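You operate a simulated robot arm through the tools that you are given. There is no shell and no other tool.

You run a simulated two-armed robot. Do the job below in one go: nothing can be reset, and whatever is moved stays where it is left.

JOB
Give the sleeve on the plate one dot of grease, then put it in the green tray.
Fine: after the dot turn the plate one step on and lift the sleeve off there.

The check looks at the end state, three seconds after you hand in, the way a careful person would. Anything else that was tipped, shoved, dropped, spilled or broken makes it a failure.

ROBOT AND FRAMES
Two 7-joint arms with fingered hands on one trunk that stands fixed in place. Base frame: the origin is at the foot of the trunk, x ahead of it, y to its left, z up; the work surface is at about z = 800. Units: mm, degrees, N and s.
The left shoulder is at [70, 142, 1239], the right one opposite. With the tool pointing down near the work surface each hand reaches from about 100 to 760 mm from the base axis, measured 20 degrees to its own side. Payload 3.6 kg a hand.
The TCP of each hand is the grasp point between the finger pads, 25 mm short of the fingertips. In the tool frame z runs along the fingers and y along their closing line. The gripper opens to 88 mm; its body begins 29 mm behind the TCP. The gripper is a hand of 5 fingers: y runs from the thumb to the fingers, the wrist lies at [-13, -97, -162] in the tool frame, and closing takes about 1.5 s.
Orientation is that of the tool frame in the base frame, as a unit quaternion [w, x, y, z]. With the fingers straight down and the wrist toward the robot, the tool's x, y and z point along [0, 1, 0], [1, 0, 0] and [0, 0, -1] of the base frame.

CONTROLS
- The arms move only by the tool move_arm. It takes "left_increments", "right_increments" or both (then of equal length, played together; a hand with none holds still); each is a list that holds one entry, the list of rows, each a list of 7 numbers: the turn, a rotation vector about the base's x, y, z in degrees, then the shift along the base's x, y, z in mm, then the opening, from 0 (shut) to 1 (fully open). In form: [[[wx, wy, wz, dx, dy, dz, fingers], ...]]. A call has 1 to 20 rows; each row is the pose to reach, as a shift and turn from the pose commanded when the call began. Rows are played at 5 a second. More than 50 mm and 8.6 degrees between two rows, or a gripper value outside its range, and nothing of the call is played. A pose out of reach is approached as far as the arm can. The call stops where the force on the tool passes 40 N (or 10 N more than at its start, if that is more) or the arm is blocked; 0.2 s more then pass. Each finger travels about 72 mm/s and halts on what it meets, pressing with about 30 N; the grip force reading is that of the motor and also rises with nothing between the fingers. The clock runs only during rows and for 0.2 s after the last one: add rows that repeat a pose to give the fingers time. It gives the time, the measured TCP pose, the force on the tool (base axes), the opening and the grip force at its end, in the units of the frame above (readings bear some noise), with the torque about the TCP (base axes, N m) and any sound that the robot's microphone picked up.
- Cameras (640 x 400 px; columns grow to the right, rows downward): "scene" is now at [132, 28.9, 1462]; the picture's right is [0.34, -0.94, 0.00], its down [-0.58, -0.21, -0.78] and it looks along [0.74, 0.27, -0.62] (base axes); focal length 315 px, centre (320, 200). "left" rides on the left gripper at [-59, -79, -105] in its tool frame; the picture's right is [-0.73, -0.32, 0.61], its down [0.62, -0.68, 0.38] and it looks along [0.29, 0.66, 0.70] (tool axes); focal length 234 px, centre (320, 200). "right" rides on the right gripper at [59, -79, -105] in its tool frame; the picture's right is [-0.73, 0.32, -0.61], its down [-0.62, -0.68, 0.38] and it looks along [-0.29, 0.66, 0.70] (tool axes); focal length 234 px, centre (320, 200). There is no depth. A picture from a camera that has moved, and an enlarged one, comes with that camera's place and axes in the base frame and with its lens.
- camera(camera): a new picture of that camera. It takes no simulated time.
- slide_trunk(by): slides the trunk up (or, below 0, down) by that many mm; the arms and the scene camera ride with it, the base frame stays. It gives what a move gives, with no picture.
- hand_shape(shape, hand): the hand has 5 fingers and takes this shape, open, in about a second: jaw (thumb against the fingers, like two jaws); tri (thumb and two fingers); tip (a fingertip pinch); poke (one finger out to press); point (the index stretched); flat (the hand flat); cup (the hand cupped); fist (a fist). The gripper value then closes the fingers along that shape, each until it touches; the sizes above hold for jaw. It gives what a move gives, with no picture.
- turn_head(pan, tilt): turns the head with the scene camera to pan (to the left, within 86 degrees either way) and tilt (down, from -29 to 69), counted from straight ahead of the robot. It gives what a move gives.
- close_up(camera, box): a new picture of the part [left, top, right, bottom] of that camera's present view, enlarged. It takes no simulated time.
- finish_job(): hands the job in; it is judged then, once.

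Nothing tells you positions but the pictures and the camera data. Unless the task says otherwise, let go and move clear before handing in.

The tools are called after ">>>" by a JSON object that holds its "op" and its "data". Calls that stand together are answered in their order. move_arm: Moves the arms, as the interface text tells. Its arguments: {"type":"object","properties":{"left_increments":{"type":"array"},"right_increments":{"type":"array"}},"required":[]} The other tools are called the same way: slide_trunk (by) moves the trunk up or down; hand_shape (shape, hand) gives the hand a shape; turn_head (pan, tilt) turns the head that bears the scene camera; camera (camera) takes a picture; close_up (camera, box) takes an enlarged picture of a part of a camera's view; finish_job () hands the job in.

At the start:

```text
time: 0.0
left_ee_pos: [404.6, 314.2, 1138.8]
left_tcp_rot: [0.0, 0.707, 0.707, 0.0]
left_wrist_force: [0.5, 0.0, 0.3]
left_moment: [-0.03, -0.01, -0.01]
left_width: 87.8
left_grasp_force: 0.1
left_shape: jaw
right_ee_pos: [567.4, -11.9, 1153.0]
right_tcp_rot: [-0.001, 0.707, 0.708, 0.001]
right_wrist_force: [-0.1, 0.2, 0.5]
right_moment: [-0.03, 0.03, 0.01]
right_width: 87.3
right_grasp_force: 0.1
right_shape: jaw
trunk travel left (down, up): [-775.0, 165.0]
head pan, tilt (commanded): [19.8, 38.4]
```

scene: 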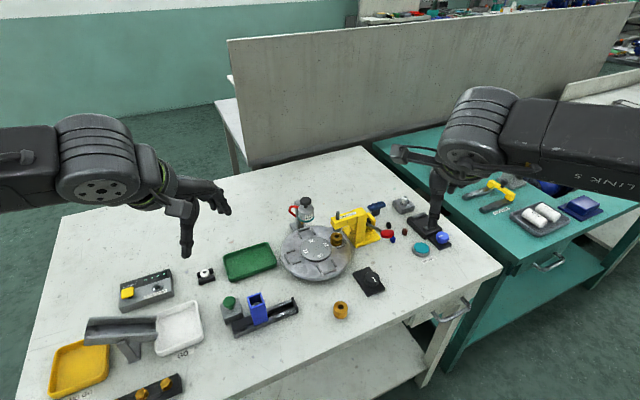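
right: 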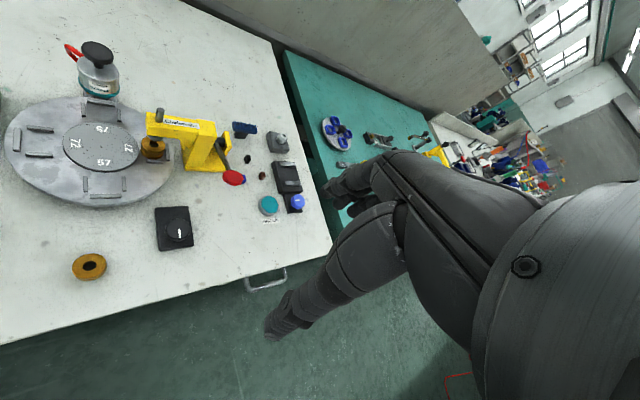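
left: 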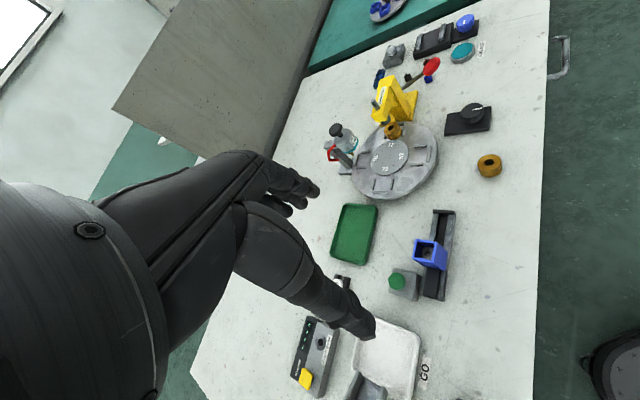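

I see a bench with a round indexing plate, a yellow press with a red-handled lever, a green tray, and various switches and other items. I'll take close-ups to understand the mechanisms before moving.

>>> {"op": "close_up", "data": {"camera": "scene", "box": [260, 180, 420, 300]}}

>>> {"op": "close_up", "data": {"camera": "right", "box": [0, 30, 340, 290]}}

>>> {"op": "close_up", "data": {"camera": "scene", "box": [340, 180, 480, 300]}}

>>> {"op": "close_up", "data": {"camera": "scene", "box": [40, 240, 300, 400]}}

>>> {"op": "close_up", "data": {"camera": "left", "box": [320, 0, 540, 210]}}

```text
3.33 times, centred on (340, 240) of scene
camera zoom: at [132.0, 28.9, 1462.0], right [0.34, -0.94, 0.0], down [-0.58, -0.21, -0.78], along [0.74, 0.27, -0.62], focal length 1050 px, centre (253, 67)
```

zoom: 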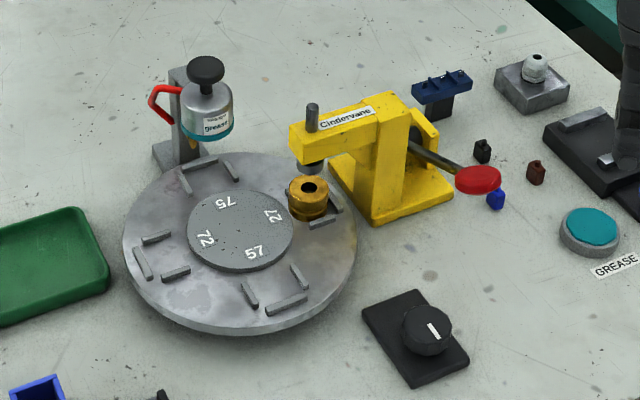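

```text
1.54 times, centred on (170, 160) of right
camera zoom: at [488.9, 47.6, 1257.2], right [0.32, -0.73, 0.61], down [-0.68, -0.62, -0.38], along [0.66, -0.29, -0.7], focal length 360 px, centre (551, 262)
```

zoom: 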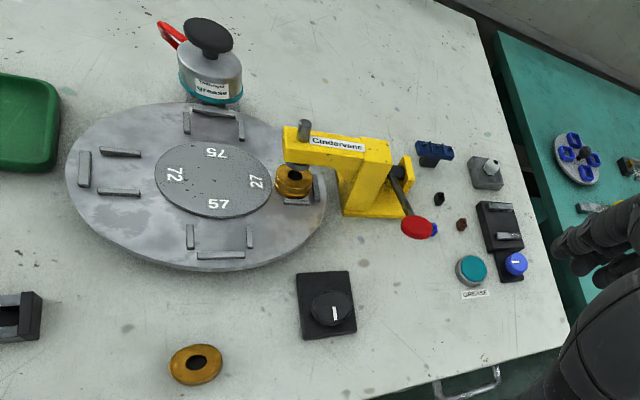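

```text
3.33 times, centred on (410, 240) of scene
camera zoom: at [132.0, 28.9, 1462.0], right [0.34, -0.94, 0.0], down [-0.58, -0.21, -0.78], along [0.74, 0.27, -0.62], focal length 1050 px, centre (20, 67)
```

zoom: 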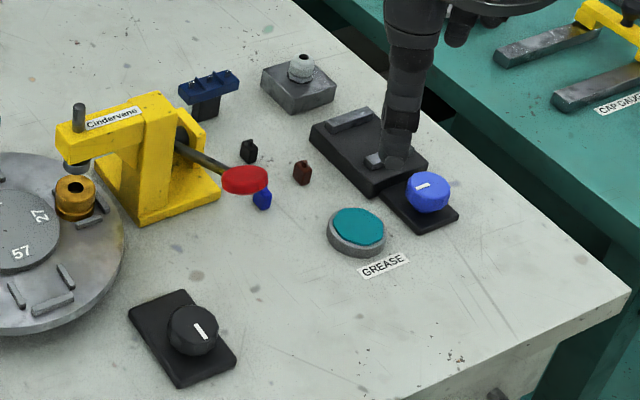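

```text
2.46 times, centred on (170, 320) of scene
camera zoom: at [132.0, 28.9, 1462.0], right [0.34, -0.94, 0.0], down [-0.58, -0.21, -0.78], along [0.74, 0.27, -0.62], focal length 775 px, centre (689, -95)
```

zoom: 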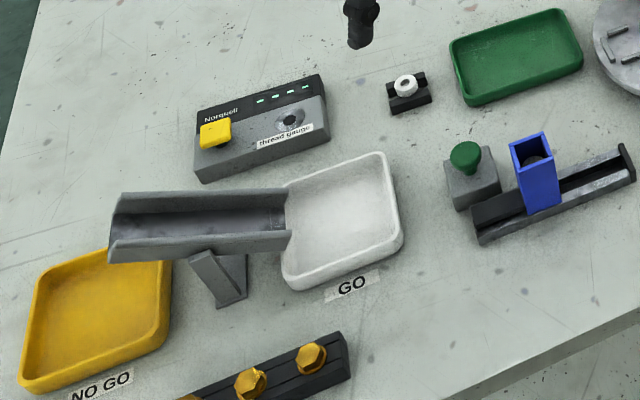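

```text
1.90 times, centred on (430, 105) of left
camera zoom: at [325.6, 255.8, 1242.0], right [-0.32, -0.73, -0.61], down [-0.68, 0.62, -0.38], along [0.66, 0.29, -0.7], focal length 446 px, centre (110, 381)
```

zoom: 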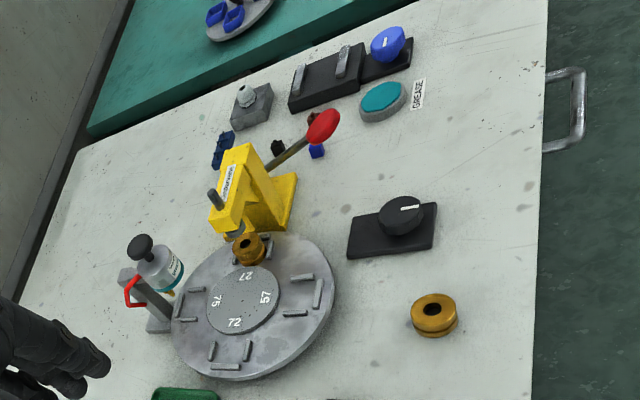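

The sleeve stands in the nest under the yellow "Cindervane" head; a grease bottle on a bracket stands at the next nest. I'll zoom in on each mechanism to see what does the greasing and what turns the plate.

>>> {"op": "close_up", "data": {"camera": "scene", "box": [284, 192, 324, 232]}}

>>> {"op": "close_up", "data": {"camera": "scene", "box": [324, 200, 400, 250]}}

>>> {"op": "close_up", "data": {"camera": "right", "box": [60, 30, 140, 110]}}

>>> {"op": "close_up", "data": {"camera": "right", "box": [130, 90, 250, 210]}}

>>> {"op": "close_up", "data": {"camera": "left", "box": [320, 80, 440, 200]}}

>>> {"op": "close_up", "data": {"camera": "right", "box": [220, 100, 340, 230]}}

>>> {"op": "close_up", "data": {"camera": "scene", "box": [340, 255, 400, 325]}}

```text
10.00 times, centred on (304, 212) of scene
camera zoom: at [132.0, 28.9, 1462.0], right [0.34, -0.94, 0.0], down [-0.58, -0.21, -0.78], along [0.74, 0.27, -0.62], focal length 3149 px, centre (480, 80)
```

zoom: 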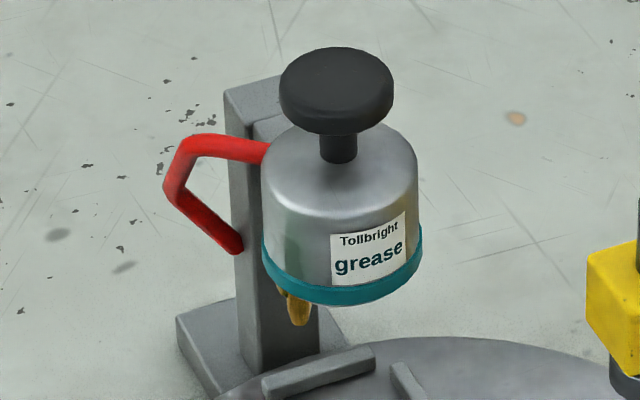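

```text
8.00 times, centred on (362, 225) of scene
camera zoom: at [132.0, 28.9, 1462.0], right [0.34, -0.94, 0.0], down [-0.58, -0.21, -0.78], along [0.74, 0.27, -0.62], focal length 2520 px, centre (-16, 0)
```

zoom: 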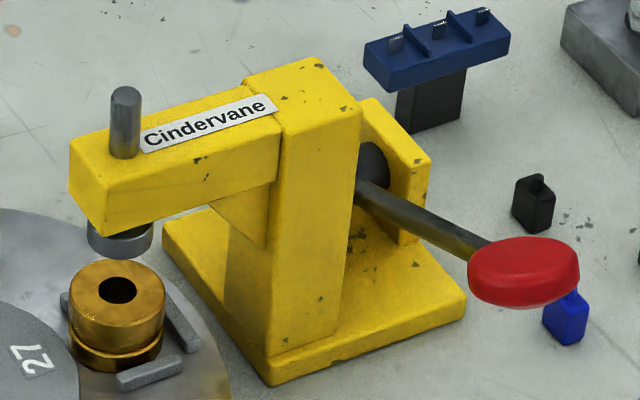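

```text
5.00 times, centred on (100, 70) of right
camera zoom: at [488.9, 47.6, 1257.2], right [0.32, -0.73, 0.61], down [-0.68, -0.62, -0.38], along [0.66, -0.29, -0.7], focal length 1171 px, centre (1420, 850)
```

zoom: 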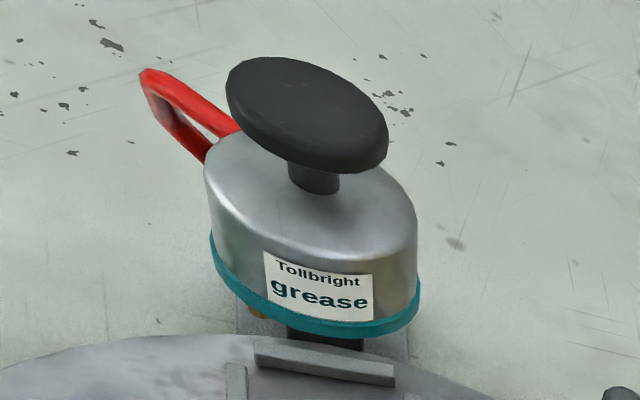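

```text
3.33 times, centred on (190, 150) of right
camera zoom: at [488.9, 47.6, 1257.2], right [0.32, -0.73, 0.61], down [-0.68, -0.62, -0.38], along [0.66, -0.29, -0.7], focal length 781 px, centre (753, 367)
```

zoom: 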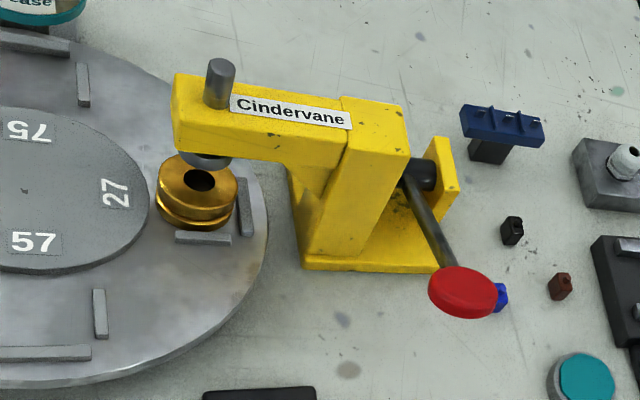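

```text
3.33 times, centred on (380, 140) of left
camera zoom: at [325.6, 255.8, 1242.0], right [-0.32, -0.73, -0.61], down [-0.68, 0.62, -0.38], along [0.66, 0.29, -0.7], focal length 781 px, centre (120, 400)
```

zoom: 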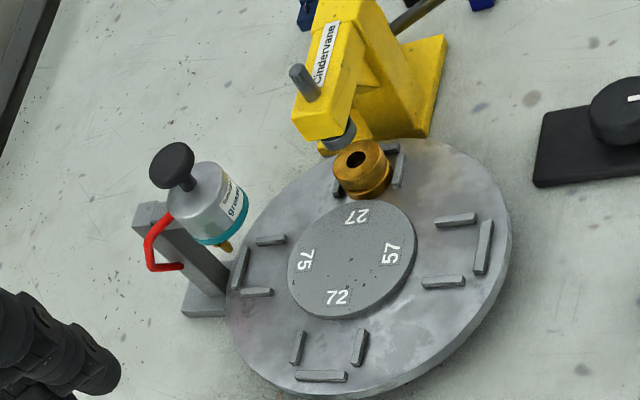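

```text
3.08 times, centred on (280, 165) of right
camera zoom: at [488.9, 47.6, 1257.2], right [0.32, -0.73, 0.61], down [-0.68, -0.62, -0.38], along [0.66, -0.29, -0.7], focal length 720 px, centre (443, 308)
```

zoom: 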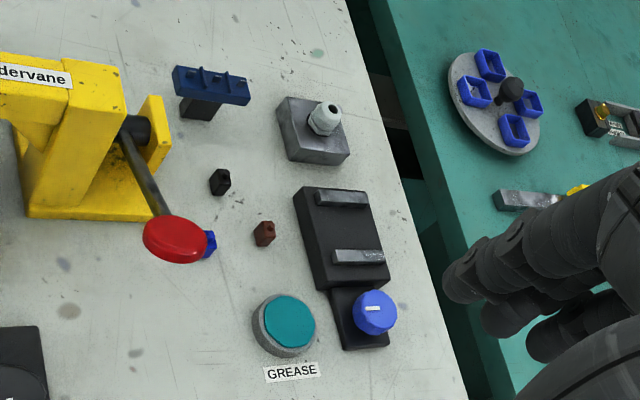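

```text
5.71 times, centred on (370, 290) of scene
camera zoom: at [132.0, 28.9, 1462.0], right [0.34, -0.94, 0.0], down [-0.58, -0.21, -0.78], along [0.74, 0.27, -0.62], focal length 1800 px, centre (34, -314)
```

zoom: 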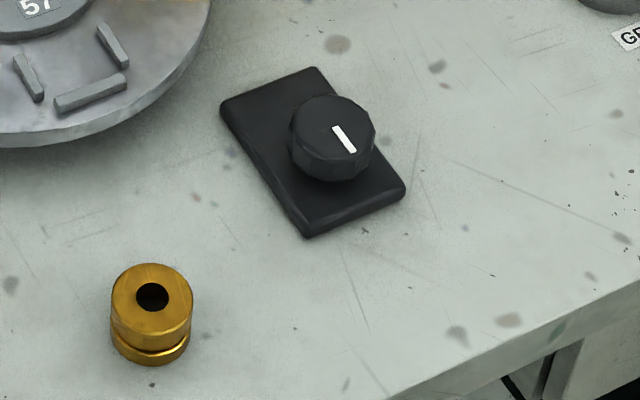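

The plate carries four nests at about ±45° and ±135°: the press is at -45° and the grease bottle at +45°, so the sleeve must go on to the bottle first. A black knob stands near the plate and the GREASE button is on the right. I'll bring the right hand lower over the knob area to get better views before touching anything.

>>> {"op": "move_arm", "data": {"right_increments": [[[0, 0, 0, -20, 15, -40, 1], [0, 0, 0, -40, 30, -80, 1], [0, 0, 0, -60, 45, -120, 1], [0, 0, 0, -80, 60, -160, 1]]]}}

>>> {"op": "camera", "data": {"camera": "right"}}

>>> {"op": "camera", "data": {"camera": "scene"}}

```text
time: 1.0
left_ee_pos: [405.1, 314.7, 1137.5]
left_tcp_rot: [0.001, 0.707, 0.707, -0.001]
left_wrist_force: [-0.2, 0.7, 0.0]
left_moment: [-0.02, -0.02, -0.01]
left_width: 87.8
left_grasp_force: 0.1
left_shape: jaw
right_ee_pos: [487.4, 47.9, 991.3]
right_tcp_rot: [0.0, 0.707, 0.708, 0.001]
right_wrist_force: [0.5, 0.1, 0.5]
right_moment: [0.03, -0.03, 0.01]
right_width: 87.8
right_grasp_force: 0.0
right_shape: jaw
trunk travel left (down, up): [-775.0, 165.0]
head pan, tilt (commanded): [19.8, 38.4]
```

```text
taken
camera right: at [409.3, 107.9, 1096.1], right [0.32, -0.73, 0.61], down [-0.68, -0.62, -0.38], along [0.66, -0.29, -0.7], focal length 234 px, centre (320, 200)
```

right: 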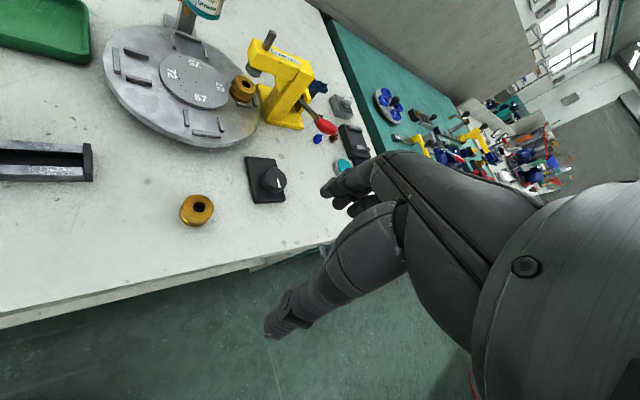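

```text
taken
camera scene: at [132.3, 29.9, 1462.0], right [0.34, -0.94, 0.0], down [-0.58, -0.21, -0.78], along [0.74, 0.27, -0.62], focal length 315 px, centre (320, 200)
```

scene: 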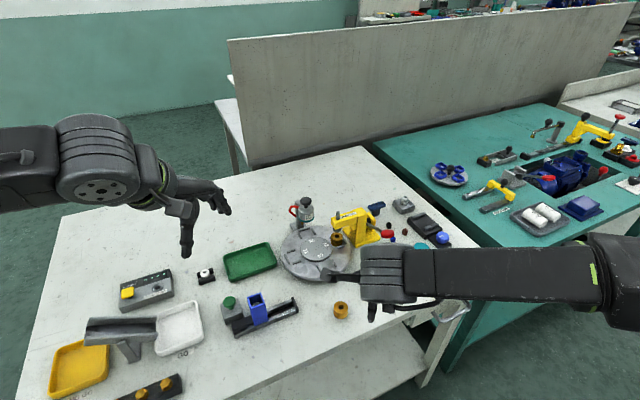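

I get a side view of the plate, press and knob. I'll zoom in for heights and positions.

>>> {"op": "close_up", "data": {"camera": "right", "box": [170, 20, 270, 120]}}

>>> {"op": "close_up", "data": {"camera": "right", "box": [230, 100, 370, 220]}}

>>> {"op": "close_up", "data": {"camera": "right", "box": [100, 0, 270, 160]}}

>>> {"op": "close_up", "data": {"camera": "scene", "box": [400, 140, 640, 260]}}

```text
4.00 times, centred on (220, 70) of right
camera zoom: at [409.3, 107.9, 1096.1], right [0.32, -0.73, 0.61], down [-0.68, -0.62, -0.38], along [0.66, -0.29, -0.7], focal length 937 px, centre (720, 720)
```

zoom: 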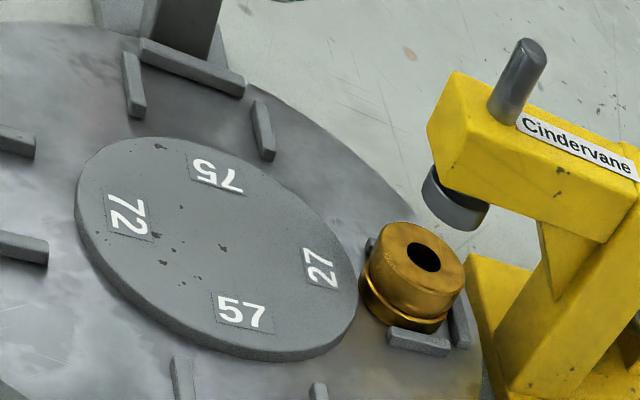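

```text
3.33 times, centred on (300, 160) of right
camera zoom: at [409.3, 107.9, 1096.1], right [0.32, -0.73, 0.61], down [-0.68, -0.62, -0.38], along [0.66, -0.29, -0.7], focal length 781 px, centre (387, 333)
```

zoom: 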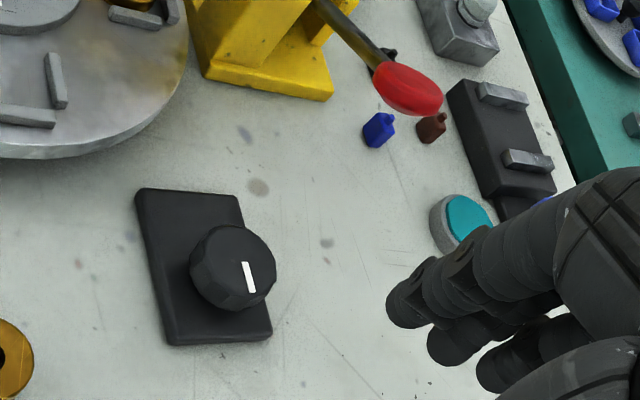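

```text
2.50 times, centred on (185, 80) of right
camera zoom: at [409.3, 107.9, 1096.1], right [0.32, -0.73, 0.61], down [-0.68, -0.62, -0.38], along [0.66, -0.29, -0.7], focal length 585 px, centre (658, 500)
```

zoom: 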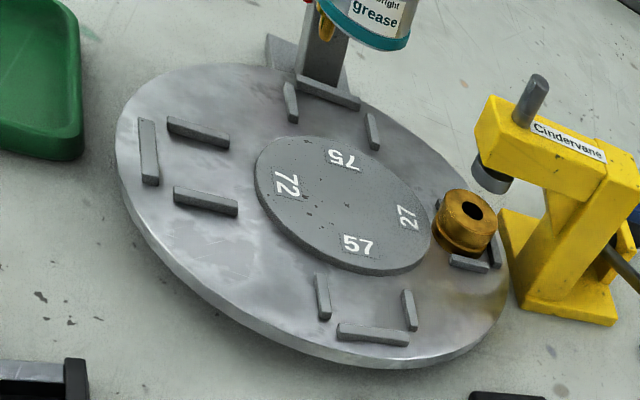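

```text
2.67 times, centred on (520, 200) of scene
camera zoom: at [132.3, 29.9, 1462.0], right [0.34, -0.94, 0.0], down [-0.58, -0.21, -0.78], along [0.74, 0.27, -0.62], focal length 840 px, centre (-213, 200)
```

zoom: 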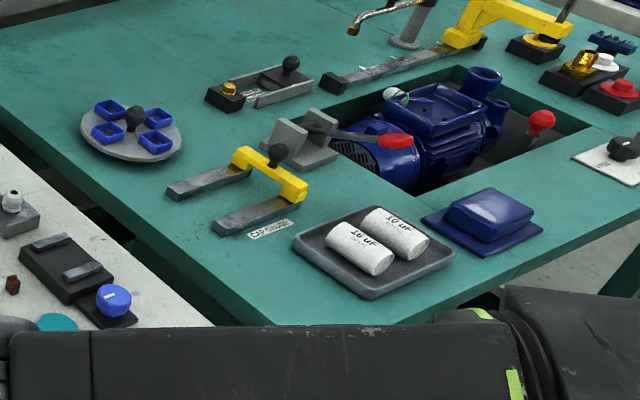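

Triangulating gives the plate centre at about (673, 236), the sleeve top at about (722, 193, 851) and the nozzle tip at about (715, 292, 871). A counter-clockwise quarter turn therefore brings the sleeve under the nozzle. The knob is at about (627, 72, 835), and I'll try the three-finger shape for turning it.

>>> {"op": "hand_shape", "data": {"hand": "right", "shape": "tri"}}

>>> {"op": "camera", "data": {"camera": "right"}}

>>> {"op": "close_up", "data": {"camera": "scene", "box": [320, 220, 480, 340]}}

>>> {"op": "camera", "data": {"camera": "left"}}

```text
time: 1.9
left_ee_pos: [404.5, 312.5, 1138.0]
left_tcp_rot: [0.0, 0.707, 0.707, 0.0]
left_wrist_force: [-0.4, 0.0, -0.1]
left_moment: [-0.01, 0.02, -0.01]
left_width: 87.6
left_grasp_force: 0.1
left_shape: jaw
right_ee_pos: [487.5, 46.9, 992.5]
right_tcp_rot: [0.0, 0.708, 0.706, 0.001]
right_wrist_force: [-1.7, -0.6, -0.6]
right_moment: [-0.02, 0.01, 0.02]
right_width: 87.4
right_grasp_force: 0.0
right_shape: tri
trunk travel left (down, up): [-775.0, 165.0]
head pan, tilt (commanded): [19.8, 38.4]
```

```text
taken
camera right: at [409.4, 106.9, 1096.9], right [0.32, -0.73, 0.61], down [-0.68, -0.62, -0.38], along [0.66, -0.29, -0.7], focal length 234 px, centre (320, 200)
```

right: 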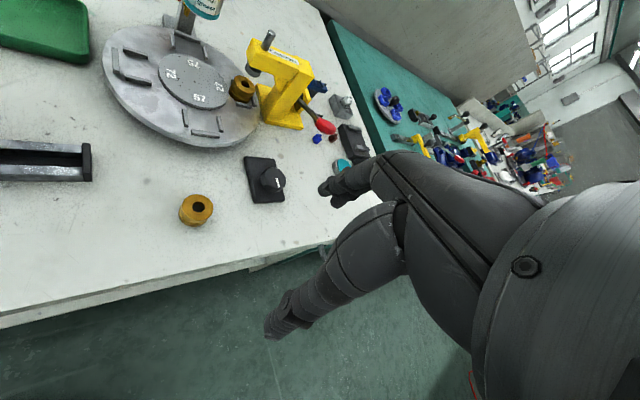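

```text
3.33 times, centred on (400, 280) of scene
camera zoom: at [131.9, 28.7, 1462.0], right [0.34, -0.94, 0.0], down [-0.58, -0.21, -0.78], along [0.74, 0.27, -0.62], focal length 1050 px, centre (53, -67)
```

zoom: 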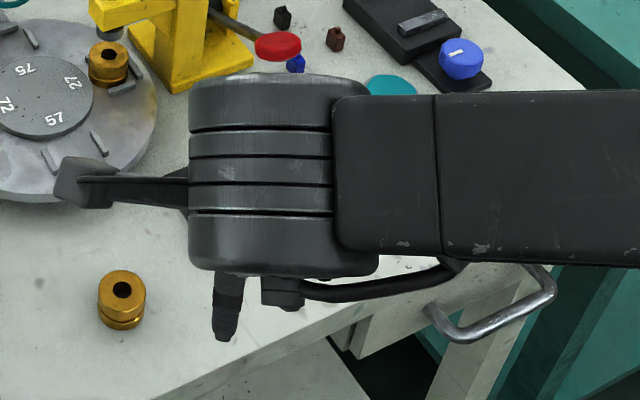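

```text
taken
camera left: at [325.5, 255.7, 1242.0], right [-0.32, -0.73, -0.61], down [-0.68, 0.62, -0.38], along [0.66, 0.29, -0.7], focal length 234 px, centre (320, 200)
```

left: 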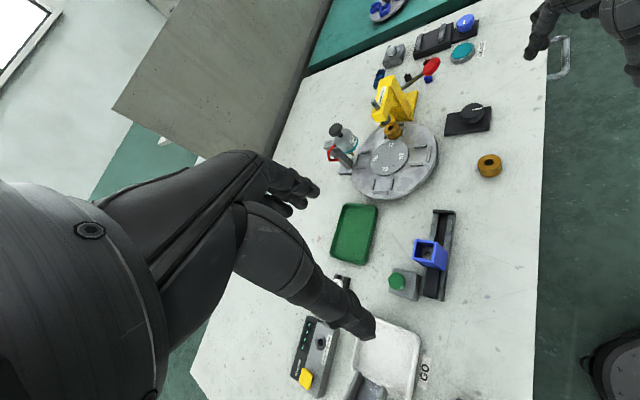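

The three-finger shape keeps an 87 mm opening. I'll bring the right hand above the knob, keeping the fingertips clear, and check alignment.

>>> {"op": "move_arm", "data": {"right_increments": [[[0, 0, 0, 35, 6, -22, 1], [0, 0, 0, 70, 12, -45, 1], [0, 0, 0, 105, 18, -68, 1], [0, 0, 0, 140, 24, -90, 1], [0, 0, 0, 140, 24, -90, 1]]]}}

>>> {"op": "camera", "data": {"camera": "right"}}

>>> {"op": "close_up", "data": {"camera": "left", "box": [380, 20, 580, 180]}}

>>> {"op": "close_up", "data": {"camera": "scene", "box": [300, 200, 460, 320]}}

```text
time: 3.1
left_ee_pos: [405.1, 314.0, 1138.6]
left_tcp_rot: [0.0, 0.707, 0.707, 0.0]
left_wrist_force: [-0.7, 0.8, 0.0]
left_moment: [0.01, -0.01, -0.05]
left_width: 87.6
left_grasp_force: 0.0
left_shape: jaw
right_ee_pos: [628.4, 71.3, 901.8]
right_tcp_rot: [-0.001, 0.707, 0.707, 0.001]
right_wrist_force: [0.2, -0.5, 0.8]
right_moment: [-0.03, -0.02, 0.0]
right_width: 87.9
right_grasp_force: 0.0
right_shape: tri
trunk travel left (down, up): [-775.0, 165.0]
head pan, tilt (commanded): [19.8, 38.4]
```

```text
taken
camera right: at [549.0, 131.2, 1006.5], right [0.32, -0.73, 0.61], down [-0.68, -0.62, -0.39], along [0.66, -0.29, -0.7], focal length 234 px, centre (320, 200)
```

right: 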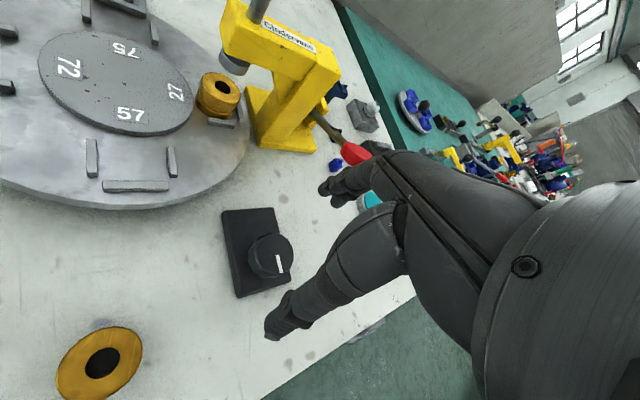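

```text
2.50 times, centred on (480, 100) of left
camera zoom: at [325.2, 255.3, 1242.2], right [-0.32, -0.73, -0.61], down [-0.68, 0.62, -0.38], along [0.66, 0.29, -0.7], focal length 585 px, centre (-80, 450)
```

zoom: 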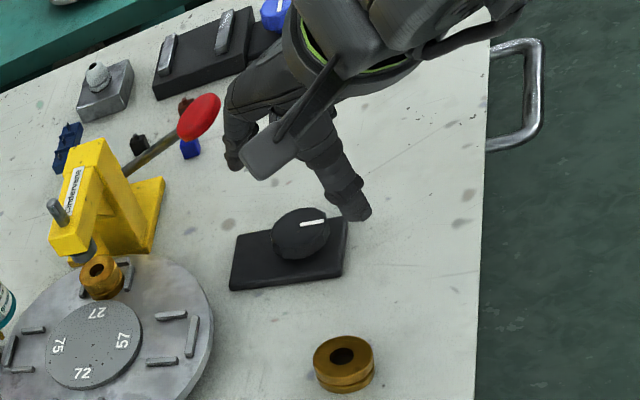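

```text
3.33 times, centred on (380, 260) of scene
camera zoom: at [131.5, 28.3, 1462.1], right [0.34, -0.94, 0.0], down [-0.58, -0.21, -0.78], along [0.74, 0.27, -0.62], focal length 1050 px, centre (120, 0)
```

zoom: 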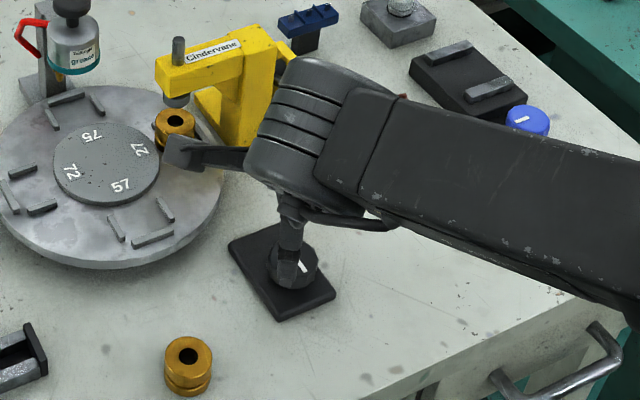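

>>> {"op": "close_up", "data": {"camera": "right", "box": [200, 180, 380, 350]}}

>>> {"op": "close_up", "data": {"camera": "left", "box": [450, 60, 540, 140]}}

```text
2.35 times, centred on (290, 265) of right
camera zoom: at [549.0, 131.2, 1006.5], right [0.32, -0.73, 0.61], down [-0.68, -0.62, -0.39], along [0.66, -0.29, -0.7], focal length 551 px, centre (391, 47)
```

zoom: 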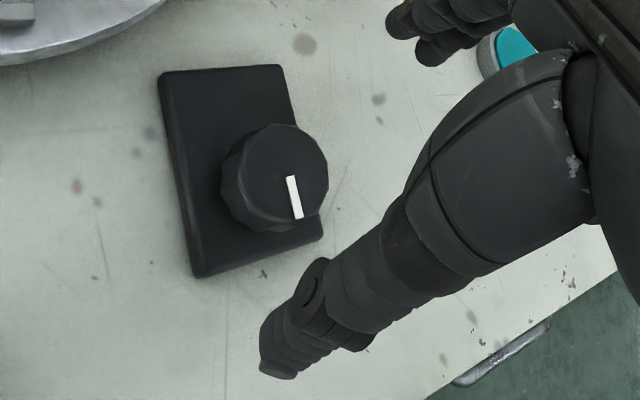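

```text
5.00 times, centred on (495, 100) of left
camera zoom: at [325.2, 255.3, 1242.2], right [-0.32, -0.73, -0.61], down [-0.68, 0.62, -0.38], along [0.66, 0.29, -0.7], focal length 1171 px, centre (-555, 700)
```

zoom: 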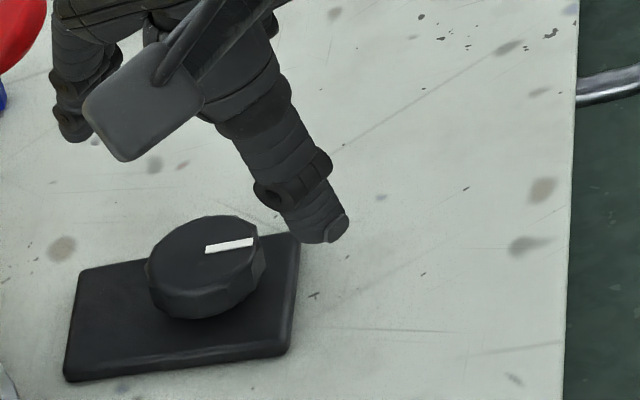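

The thumb is on the robot side and the two fingers on the far side, straddling the knob; the knob sits at about (635, 74, 830) and is about 36 mm across. The red press lever at (742, 64, 884) stays about 27 mm clear. I'll lower to the knob.

>>> {"op": "move_arm", "data": {"right_increments": [[[0, 0, 0, 6, 2, -15, 1], [0, 0, 0, 6, 2, -30, 1], [0, 0, 0, 6, 2, -42, 1], [0, 0, 0, 6, 2, -52, 1], [0, 0, 0, 6, 2, -58, 1], [0, 0, 0, 6, 2, -58, 1]]]}}

>>> {"op": "close_up", "data": {"camera": "right", "box": [180, 100, 420, 350]}}

>>> {"op": "close_up", "data": {"camera": "left", "box": [420, 20, 560, 140]}}

```text
time: 4.5
left_ee_pos: [405.3, 313.2, 1137.8]
left_tcp_rot: [0.0, 0.707, 0.707, 0.0]
left_wrist_force: [-0.1, 0.7, 0.3]
left_moment: [-0.03, 0.02, 0.04]
left_width: 87.9
left_grasp_force: 0.0
left_shape: jaw
right_ee_pos: [634.3, 73.9, 843.8]
right_tcp_rot: [0.0, 0.707, 0.707, 0.001]
right_wrist_force: [0.6, -0.2, -0.6]
right_moment: [-0.01, -0.02, -0.03]
right_width: 87.8
right_grasp_force: 0.1
right_shape: tri
trunk travel left (down, up): [-775.0, 165.0]
head pan, tilt (commanded): [19.8, 38.4]
```

```text
1.60 times, centred on (300, 225) of right
camera zoom: at [554.9, 133.4, 948.8], right [0.32, -0.73, 0.61], down [-0.68, -0.62, -0.38], along [0.66, -0.29, -0.7], focal length 375 px, centre (352, 160)
```

zoom: 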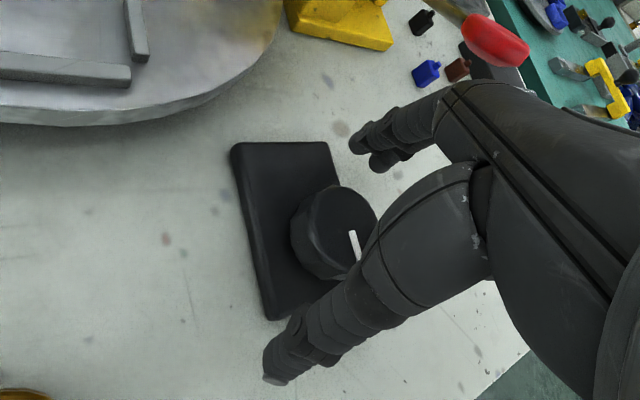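

```text
3.33 times, centred on (490, 80) of left
camera zoom: at [325.6, 255.8, 1242.0], right [-0.32, -0.73, -0.61], down [-0.68, 0.62, -0.38], along [0.66, 0.29, -0.7], focal length 781 px, centre (-247, 600)
```

zoom: 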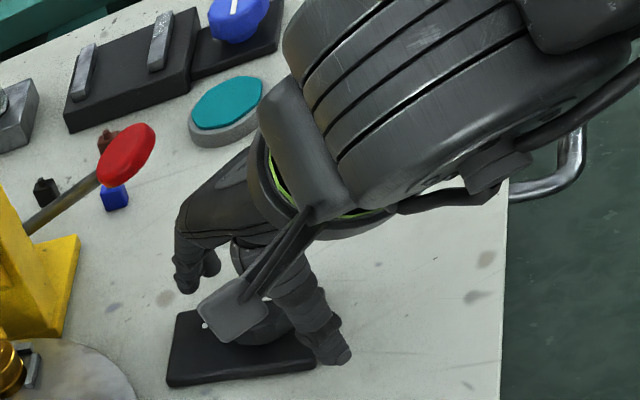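

The hand straddles the knob with fingertips about 10 mm below its top. I'll close the fingers on it.

>>> {"op": "move_arm", "data": {"right_increments": [[[0, 0, 0, 0, 0, 0, 0.6], [0, 0, 0, 0, 0, 0, 0.4], [0, 0, 0, 0, 0, 0, 0.3], [0, 0, 0, 0, 0, 0, 0.2], [0, 0, 0, 0, 0, 0, 0.2], [0, 0, 0, 0, 0, 0, 0.2]]]}}

>>> {"op": "close_up", "data": {"camera": "right", "box": [180, 100, 420, 350]}}

>>> {"op": "close_up", "data": {"camera": "left", "box": [420, 20, 560, 140]}}

```text
time: 5.9
left_ee_pos: [405.1, 313.7, 1137.7]
left_tcp_rot: [0.0, 0.707, 0.707, 0.0]
left_wrist_force: [0.3, 0.2, 0.6]
left_moment: [-0.02, -0.01, -0.02]
left_width: 88.0
left_grasp_force: 0.1
left_shape: jaw
right_ee_pos: [634.0, 74.4, 844.9]
right_tcp_rot: [0.0, 0.707, 0.707, 0.001]
right_wrist_force: [-0.6, -0.2, 0.6]
right_moment: [0.01, 0.02, -0.02]
right_width: 27.8
right_grasp_force: 29.6
right_shape: tri
trunk travel left (down, up): [-775.0, 165.0]
head pan, tilt (commanded): [19.8, 38.4]
```

```text
1.60 times, centred on (300, 225) of right
camera zoom: at [554.9, 133.4, 949.1], right [0.32, -0.73, 0.61], down [-0.68, -0.62, -0.38], along [0.66, -0.29, -0.7], focal length 375 px, centre (352, 160)
```

zoom: 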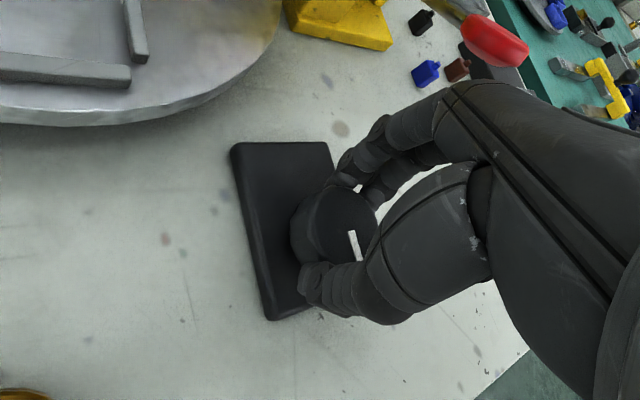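

```text
3.33 times, centred on (490, 80) of left
camera zoom: at [325.4, 255.9, 1242.0], right [-0.32, -0.73, -0.61], down [-0.68, 0.62, -0.38], along [0.66, 0.29, -0.7], focal length 781 px, centre (-247, 600)
```

zoom: 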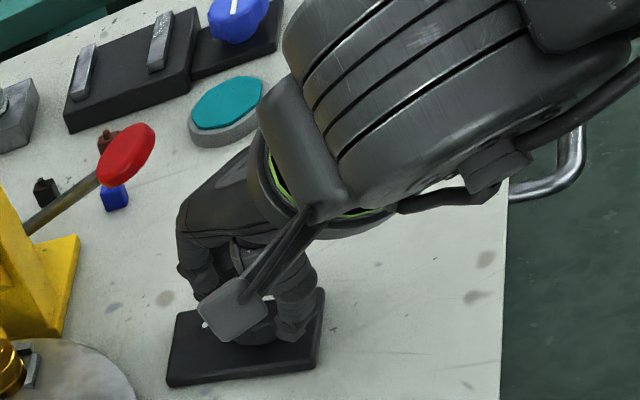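

The knob is gripped. I'll turn it a small amount counter-clockwise and see what the plate does.

>>> {"op": "move_arm", "data": {"right_increments": [[[0, 0, 4, 0, 0, 0, 0.2], [0, 0, 8, 0, 0, 0, 0.2], [0, 0, 12, 0, 0, 0, 0.2], [0, 0, 16, 0, 0, 0, 0.2], [0, 0, 16, 0, 0, 0, 0.2]]]}}

>>> {"op": "camera", "data": {"camera": "scene"}}

>>> {"op": "close_up", "data": {"camera": "left", "box": [320, 20, 560, 220]}}

>>> {"op": "close_up", "data": {"camera": "right", "box": [180, 100, 420, 350]}}

```text
time: 7.1
left_ee_pos: [405.3, 313.4, 1139.2]
left_tcp_rot: [0.001, 0.707, 0.707, 0.0]
left_wrist_force: [-0.9, -0.2, 0.1]
left_moment: [-0.01, -0.01, -0.03]
left_width: 87.5
left_grasp_force: 0.0
left_shape: jaw
right_ee_pos: [633.1, 72.9, 844.9]
right_tcp_rot: [-0.001, 0.602, 0.798, 0.0]
right_wrist_force: [-0.4, -0.1, -0.7]
right_moment: [0.03, 0.01, -0.02]
right_width: 27.9
right_grasp_force: 29.5
right_shape: tri
trunk travel left (down, up): [-775.0, 165.0]
head pan, tilt (commanded): [19.8, 38.4]
```

```text
taken
camera scene: at [132.2, 29.1, 1462.0], right [0.34, -0.94, 0.0], down [-0.58, -0.21, -0.78], along [0.74, 0.27, -0.62], focal length 315 px, centre (320, 200)
```

scene: 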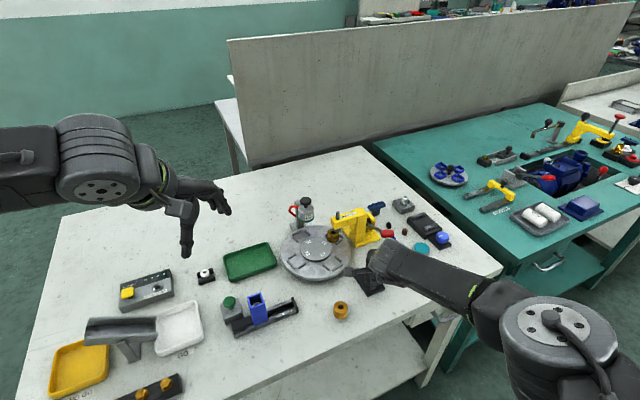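

```text
2.00 times, centred on (440, 120) of left
camera zoom: at [325.7, 256.0, 1241.9], right [-0.32, -0.73, -0.61], down [-0.68, 0.62, -0.38], along [0.66, 0.29, -0.7], focal length 468 px, centre (80, 360)
```

zoom: 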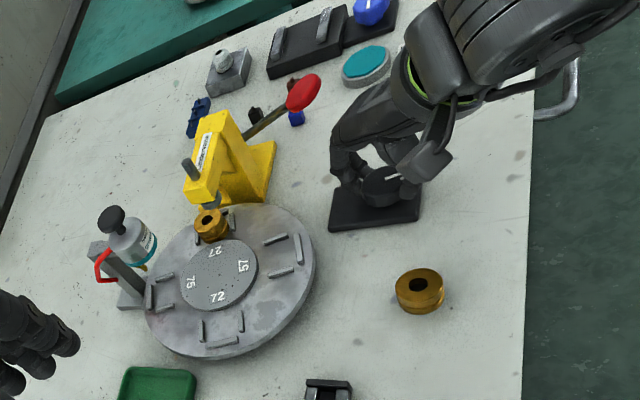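

```text
1.60 times, centred on (300, 225) of right
camera zoom: at [541.9, 109.3, 949.2], right [0.51, -0.61, 0.61], down [-0.48, -0.79, -0.38], along [0.71, -0.1, -0.7], focal length 375 px, centre (352, 160)
```

zoom: 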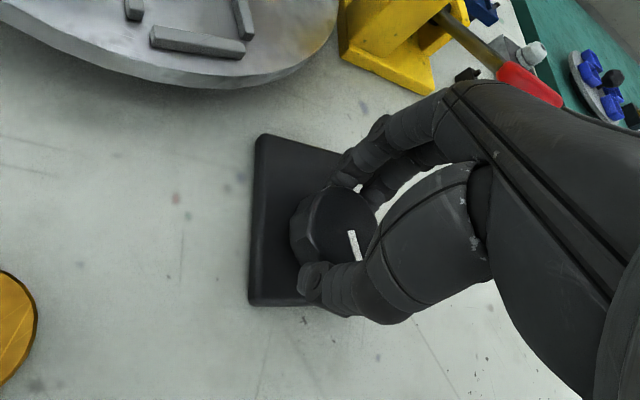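

The plate follows the knob counter-clockwise. I'll zoom in to measure the ratio before going on.

>>> {"op": "close_up", "data": {"camera": "scene", "box": [260, 190, 400, 300]}}

>>> {"op": "close_up", "data": {"camera": "left", "box": [320, 80, 440, 200]}}

```text
3.64 times, centred on (330, 245) of scene
camera zoom: at [132.2, 29.1, 1462.0], right [0.34, -0.94, 0.0], down [-0.58, -0.21, -0.78], along [0.74, 0.27, -0.62], focal length 1145 px, centre (284, 36)
```

zoom: 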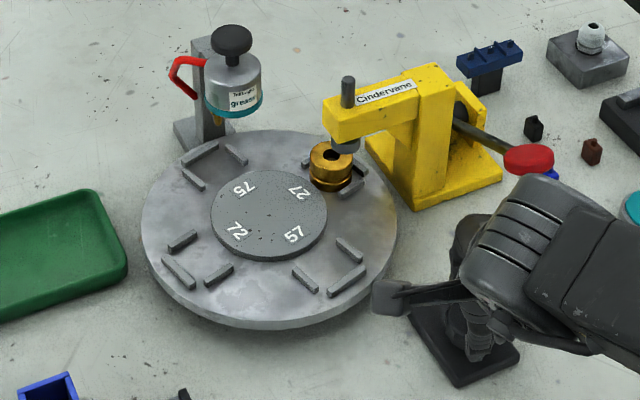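

```text
3.33 times, centred on (380, 140) of left
camera zoom: at [325.7, 256.0, 1241.9], right [-0.32, -0.73, -0.61], down [-0.68, 0.62, -0.38], along [0.66, 0.29, -0.7], focal length 781 px, centre (120, 400)
```

zoom: 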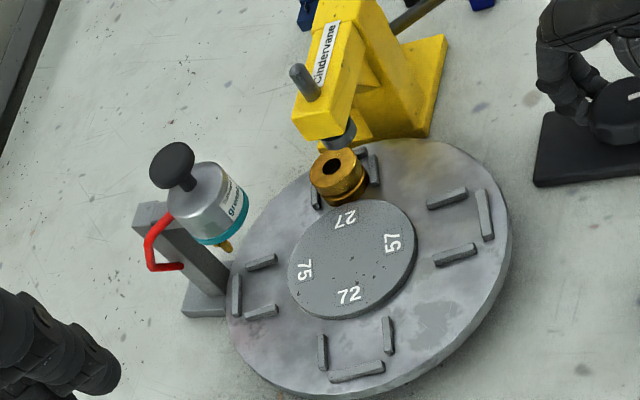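

The plate follows the knob 1:1 (about 15.4° for 16°), so a 90° knob turn is one step. I'll go on slowly to about 56°, then check that the sleeve is travelling well.

>>> {"op": "move_arm", "data": {"right_increments": [[[0, 0, 4, 0, 0, 0, 0.2], [0, 0, 8, 0, 0, 0, 0.2], [0, 0, 12, 0, 0, 0, 0.2], [0, 0, 16, 0, 0, 0, 0.2], [0, 0, 20, 0, 0, 0, 0.2], [0, 0, 24, 0, 0, 0, 0.2], [0, 0, 28, 0, 0, 0, 0.2], [0, 0, 32, 0, 0, 0, 0.2], [0, 0, 36, 0, 0, 0, 0.2], [0, 0, 40, 0, 0, 0, 0.2]]]}}

>>> {"op": "close_up", "data": {"camera": "scene", "box": [260, 190, 420, 310]}}

>>> {"op": "close_up", "data": {"camera": "left", "box": [320, 80, 520, 200]}}

>>> {"op": "close_up", "data": {"camera": "right", "box": [180, 100, 420, 350]}}

```text
time: 9.3
left_ee_pos: [405.8, 312.5, 1138.5]
left_tcp_rot: [0.0, 0.707, 0.707, 0.0]
left_wrist_force: [-0.4, -0.1, -0.4]
left_moment: [-0.05, 0.01, -0.01]
left_width: 87.5
left_grasp_force: 0.1
left_shape: jaw
right_ee_pos: [642.0, 48.1, 850.6]
right_tcp_rot: [0.005, 0.433, 0.901, -0.001]
right_wrist_force: [5.7, -9.4, -0.9]
right_moment: [-0.21, -0.16, -0.12]
right_width: 17.2
right_grasp_force: 30.1
right_shape: tri
right hand out of reach, approached as far as the arm can: row 6, 7, 8, 9, 10
trunk travel left (down, up): [-775.0, 165.0]
head pan, tilt (commanded): [19.8, 38.4]
```

```text
3.33 times, centred on (340, 250) of scene
camera zoom: at [132.6, 26.6, 1462.1], right [0.34, -0.94, 0.0], down [-0.59, -0.21, -0.78], along [0.74, 0.26, -0.62], focal length 1050 px, centre (253, 33)
```

zoom: 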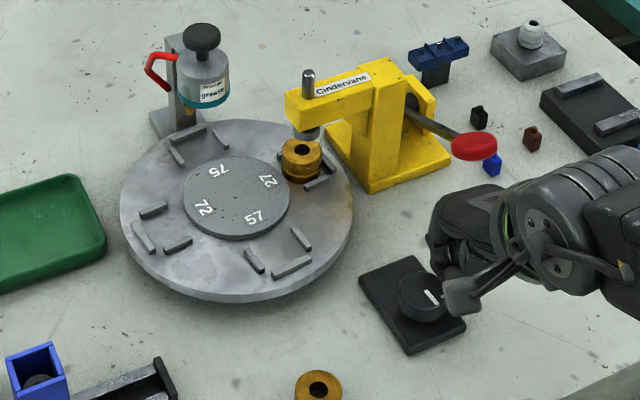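

```text
3.20 times, centred on (420, 140) of left
camera zoom: at [326.0, 254.3, 1242.3], right [-0.32, -0.73, -0.61], down [-0.68, 0.62, -0.38], along [0.66, 0.29, -0.7], focal length 749 px, centre (0, 392)
```

zoom: 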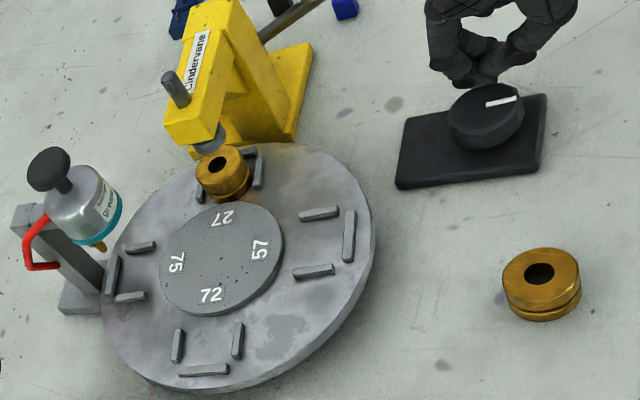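

```text
1.60 times, centred on (300, 225) of right
camera zoom: at [543.2, 46.5, 954.4], right [0.7, -0.36, 0.62], down [-0.14, -0.91, -0.38], along [0.7, 0.18, -0.69], focal length 375 px, centre (352, 160)
```

zoom: 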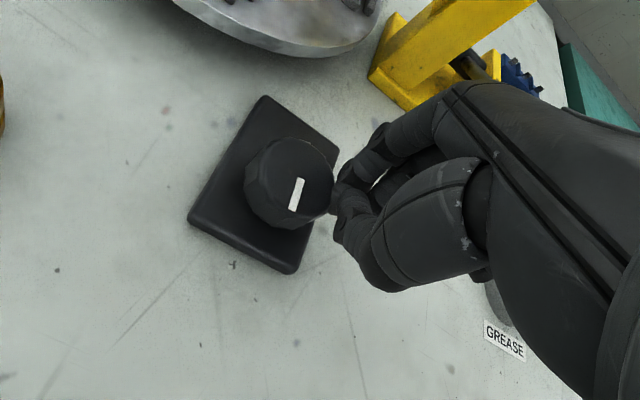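

The right wrist ran out of range and slipped off; the knob and plate now stand about 7° past the start. Nothing else looks touched. I'll lift clear with the fingers shut, unwind the yaw, and then test the turning range in free air.

>>> {"op": "move_arm", "data": {"right_increments": [[[0, 0, 0, 0, -10, 12, 0.1], [0, 0, -4, 0, -18, 30, 0.1], [0, 0, -10, 0, -25, 50, 0.1], [0, 0, -18, 0, -25, 75, 0.1], [0, 0, -26, 0, -25, 100, 0.1], [0, 0, -34, 0, -25, 120, 0.3], [0, 0, -40, 0, -25, 140, 0.6], [0, 0, -40, 0, -25, 140, 1], [0, 0, -40, 0, -25, 140, 1]]]}}

>>> {"op": "camera", "data": {"camera": "scene"}}

>>> {"op": "camera", "data": {"camera": "left"}}

```text
time: 11.3
left_ee_pos: [405.6, 313.5, 1138.6]
left_tcp_rot: [0.0, 0.708, 0.707, 0.0]
left_wrist_force: [-0.3, 0.4, 0.0]
left_moment: [0.01, -0.01, 0.03]
left_width: 87.7
left_grasp_force: 0.0
left_shape: jaw
right_ee_pos: [639.3, 29.2, 989.6]
right_tcp_rot: [0.003, 0.714, 0.7, -0.001]
right_wrist_force: [0.1, -0.1, -0.1]
right_moment: [0.02, -0.01, 0.01]
right_width: 87.5
right_grasp_force: 0.1
right_shape: tri
trunk travel left (down, up): [-775.0, 165.0]
head pan, tilt (commanded): [19.8, 38.4]
```

```text
taken
camera scene: at [132.1, 28.9, 1462.0], right [0.34, -0.94, 0.0], down [-0.58, -0.21, -0.78], along [0.74, 0.27, -0.62], focal length 315 px, centre (320, 200)
```

scene: 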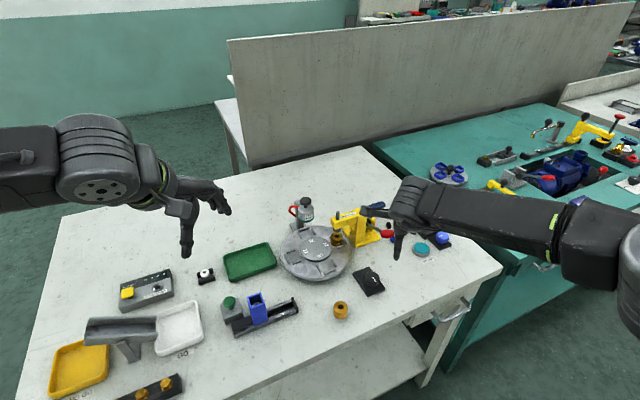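

```text
taken
camera left: at [325.7, 255.8, 1241.9], right [-0.32, -0.73, -0.61], down [-0.68, 0.62, -0.38], along [0.66, 0.29, -0.7], focal length 234 px, centre (320, 200)
```

left: 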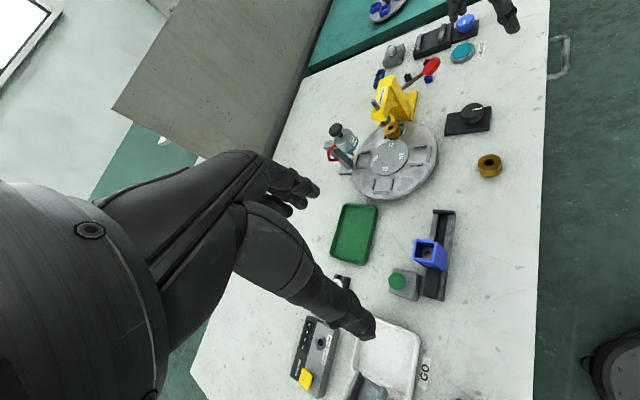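

The hand is clear. I'll check where plate and knob rest now and zoom on the knob.

>>> {"op": "close_up", "data": {"camera": "scene", "box": [270, 200, 390, 300]}}

>>> {"op": "close_up", "data": {"camera": "left", "box": [320, 80, 520, 200]}}

>>> {"op": "move_arm", "data": {"right_increments": [[[0, 0, -6, 0, 5, -10, 1], [0, 0, -12, 0, 10, -20, 1], [0, 0, -18, 0, 15, -30, 1], [0, 0, -24, 0, 20, -40, 1], [0, 0, -30, 0, 25, -50, 1], [0, 0, -36, 0, 30, -60, 1], [0, 0, -42, 0, 35, -70, 1], [0, 0, -48, -2, 40, -80, 1], [0, 0, -54, -4, 44, -85, 1], [0, 0, -60, -4, 44, -90, 1]]]}}

>>> {"op": "camera", "data": {"camera": "scene"}}

>>> {"op": "camera", "data": {"camera": "left"}}

```text
4.00 times, centred on (330, 250) of scene
camera zoom: at [132.1, 28.9, 1462.0], right [0.34, -0.94, 0.0], down [-0.58, -0.21, -0.78], along [0.74, 0.27, -0.62], focal length 1260 px, centre (280, 0)
```

zoom: 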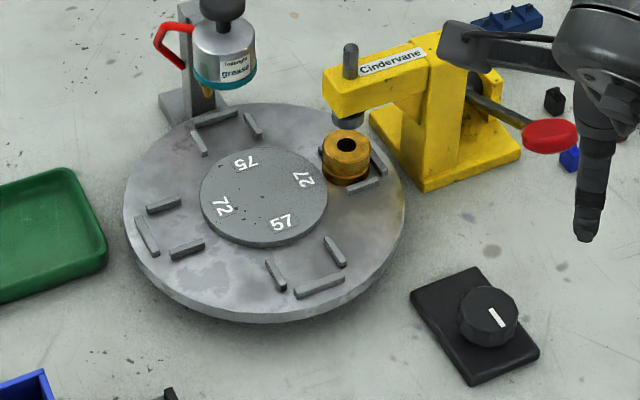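

```text
3.20 times, centred on (420, 140) of left
camera zoom: at [325.7, 255.8, 1241.9], right [-0.32, -0.73, -0.61], down [-0.68, 0.62, -0.38], along [0.66, 0.29, -0.7], focal length 749 px, centre (0, 392)
```

zoom: 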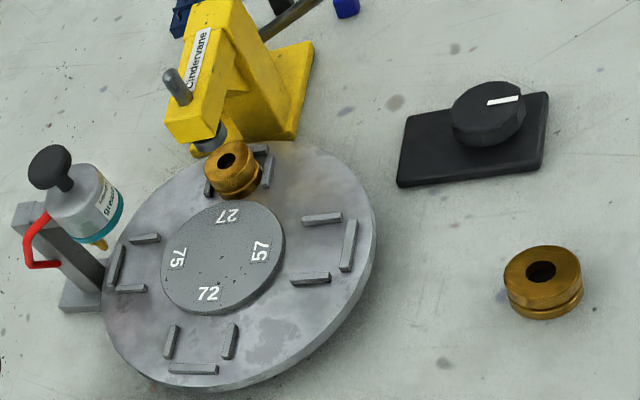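

```text
time: 13.5
left_ee_pos: [403.8, 313.8, 1138.9]
left_tcp_rot: [0.0, 0.707, 0.707, 0.0]
left_wrist_force: [1.1, 0.2, -0.5]
left_moment: [-0.02, -0.02, 0.0]
left_width: 87.7
left_grasp_force: 0.1
left_shape: jaw
right_ee_pos: [608.2, 36.8, 903.7]
right_tcp_rot: [0.003, 0.955, 0.296, -0.003]
right_wrist_force: [-0.4, 0.4, -0.8]
right_moment: [0.02, 0.0, -0.01]
right_width: 88.0
right_grasp_force: 0.1
right_shape: tri
right hand out of reach, approached as far as the arm can: row 7, 8, 9, 10
trunk travel left (down, up): [-775.0, 165.0]
head pan, tilt (commanded): [19.8, 38.4]
```

```text
taken
camera scene: at [131.6, 29.7, 1462.0], right [0.34, -0.94, 0.0], down [-0.58, -0.21, -0.78], along [0.74, 0.27, -0.62], focal length 315 px, centre (320, 200)
```

scene: 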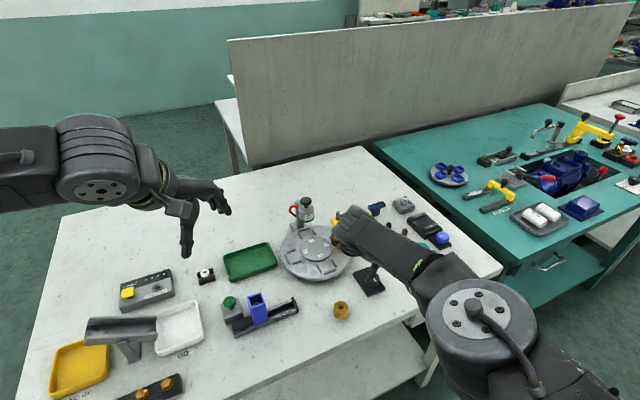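

```text
taken
camera left: at [325.3, 256.5, 1241.9], right [-0.32, -0.73, -0.61], down [-0.68, 0.62, -0.38], along [0.66, 0.29, -0.7], focal length 234 px, centre (320, 200)
```

left: 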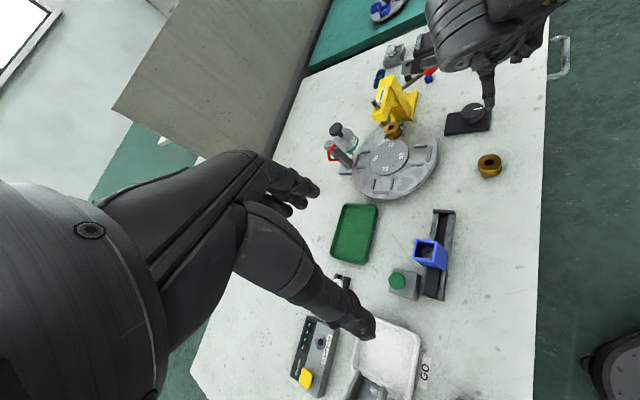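

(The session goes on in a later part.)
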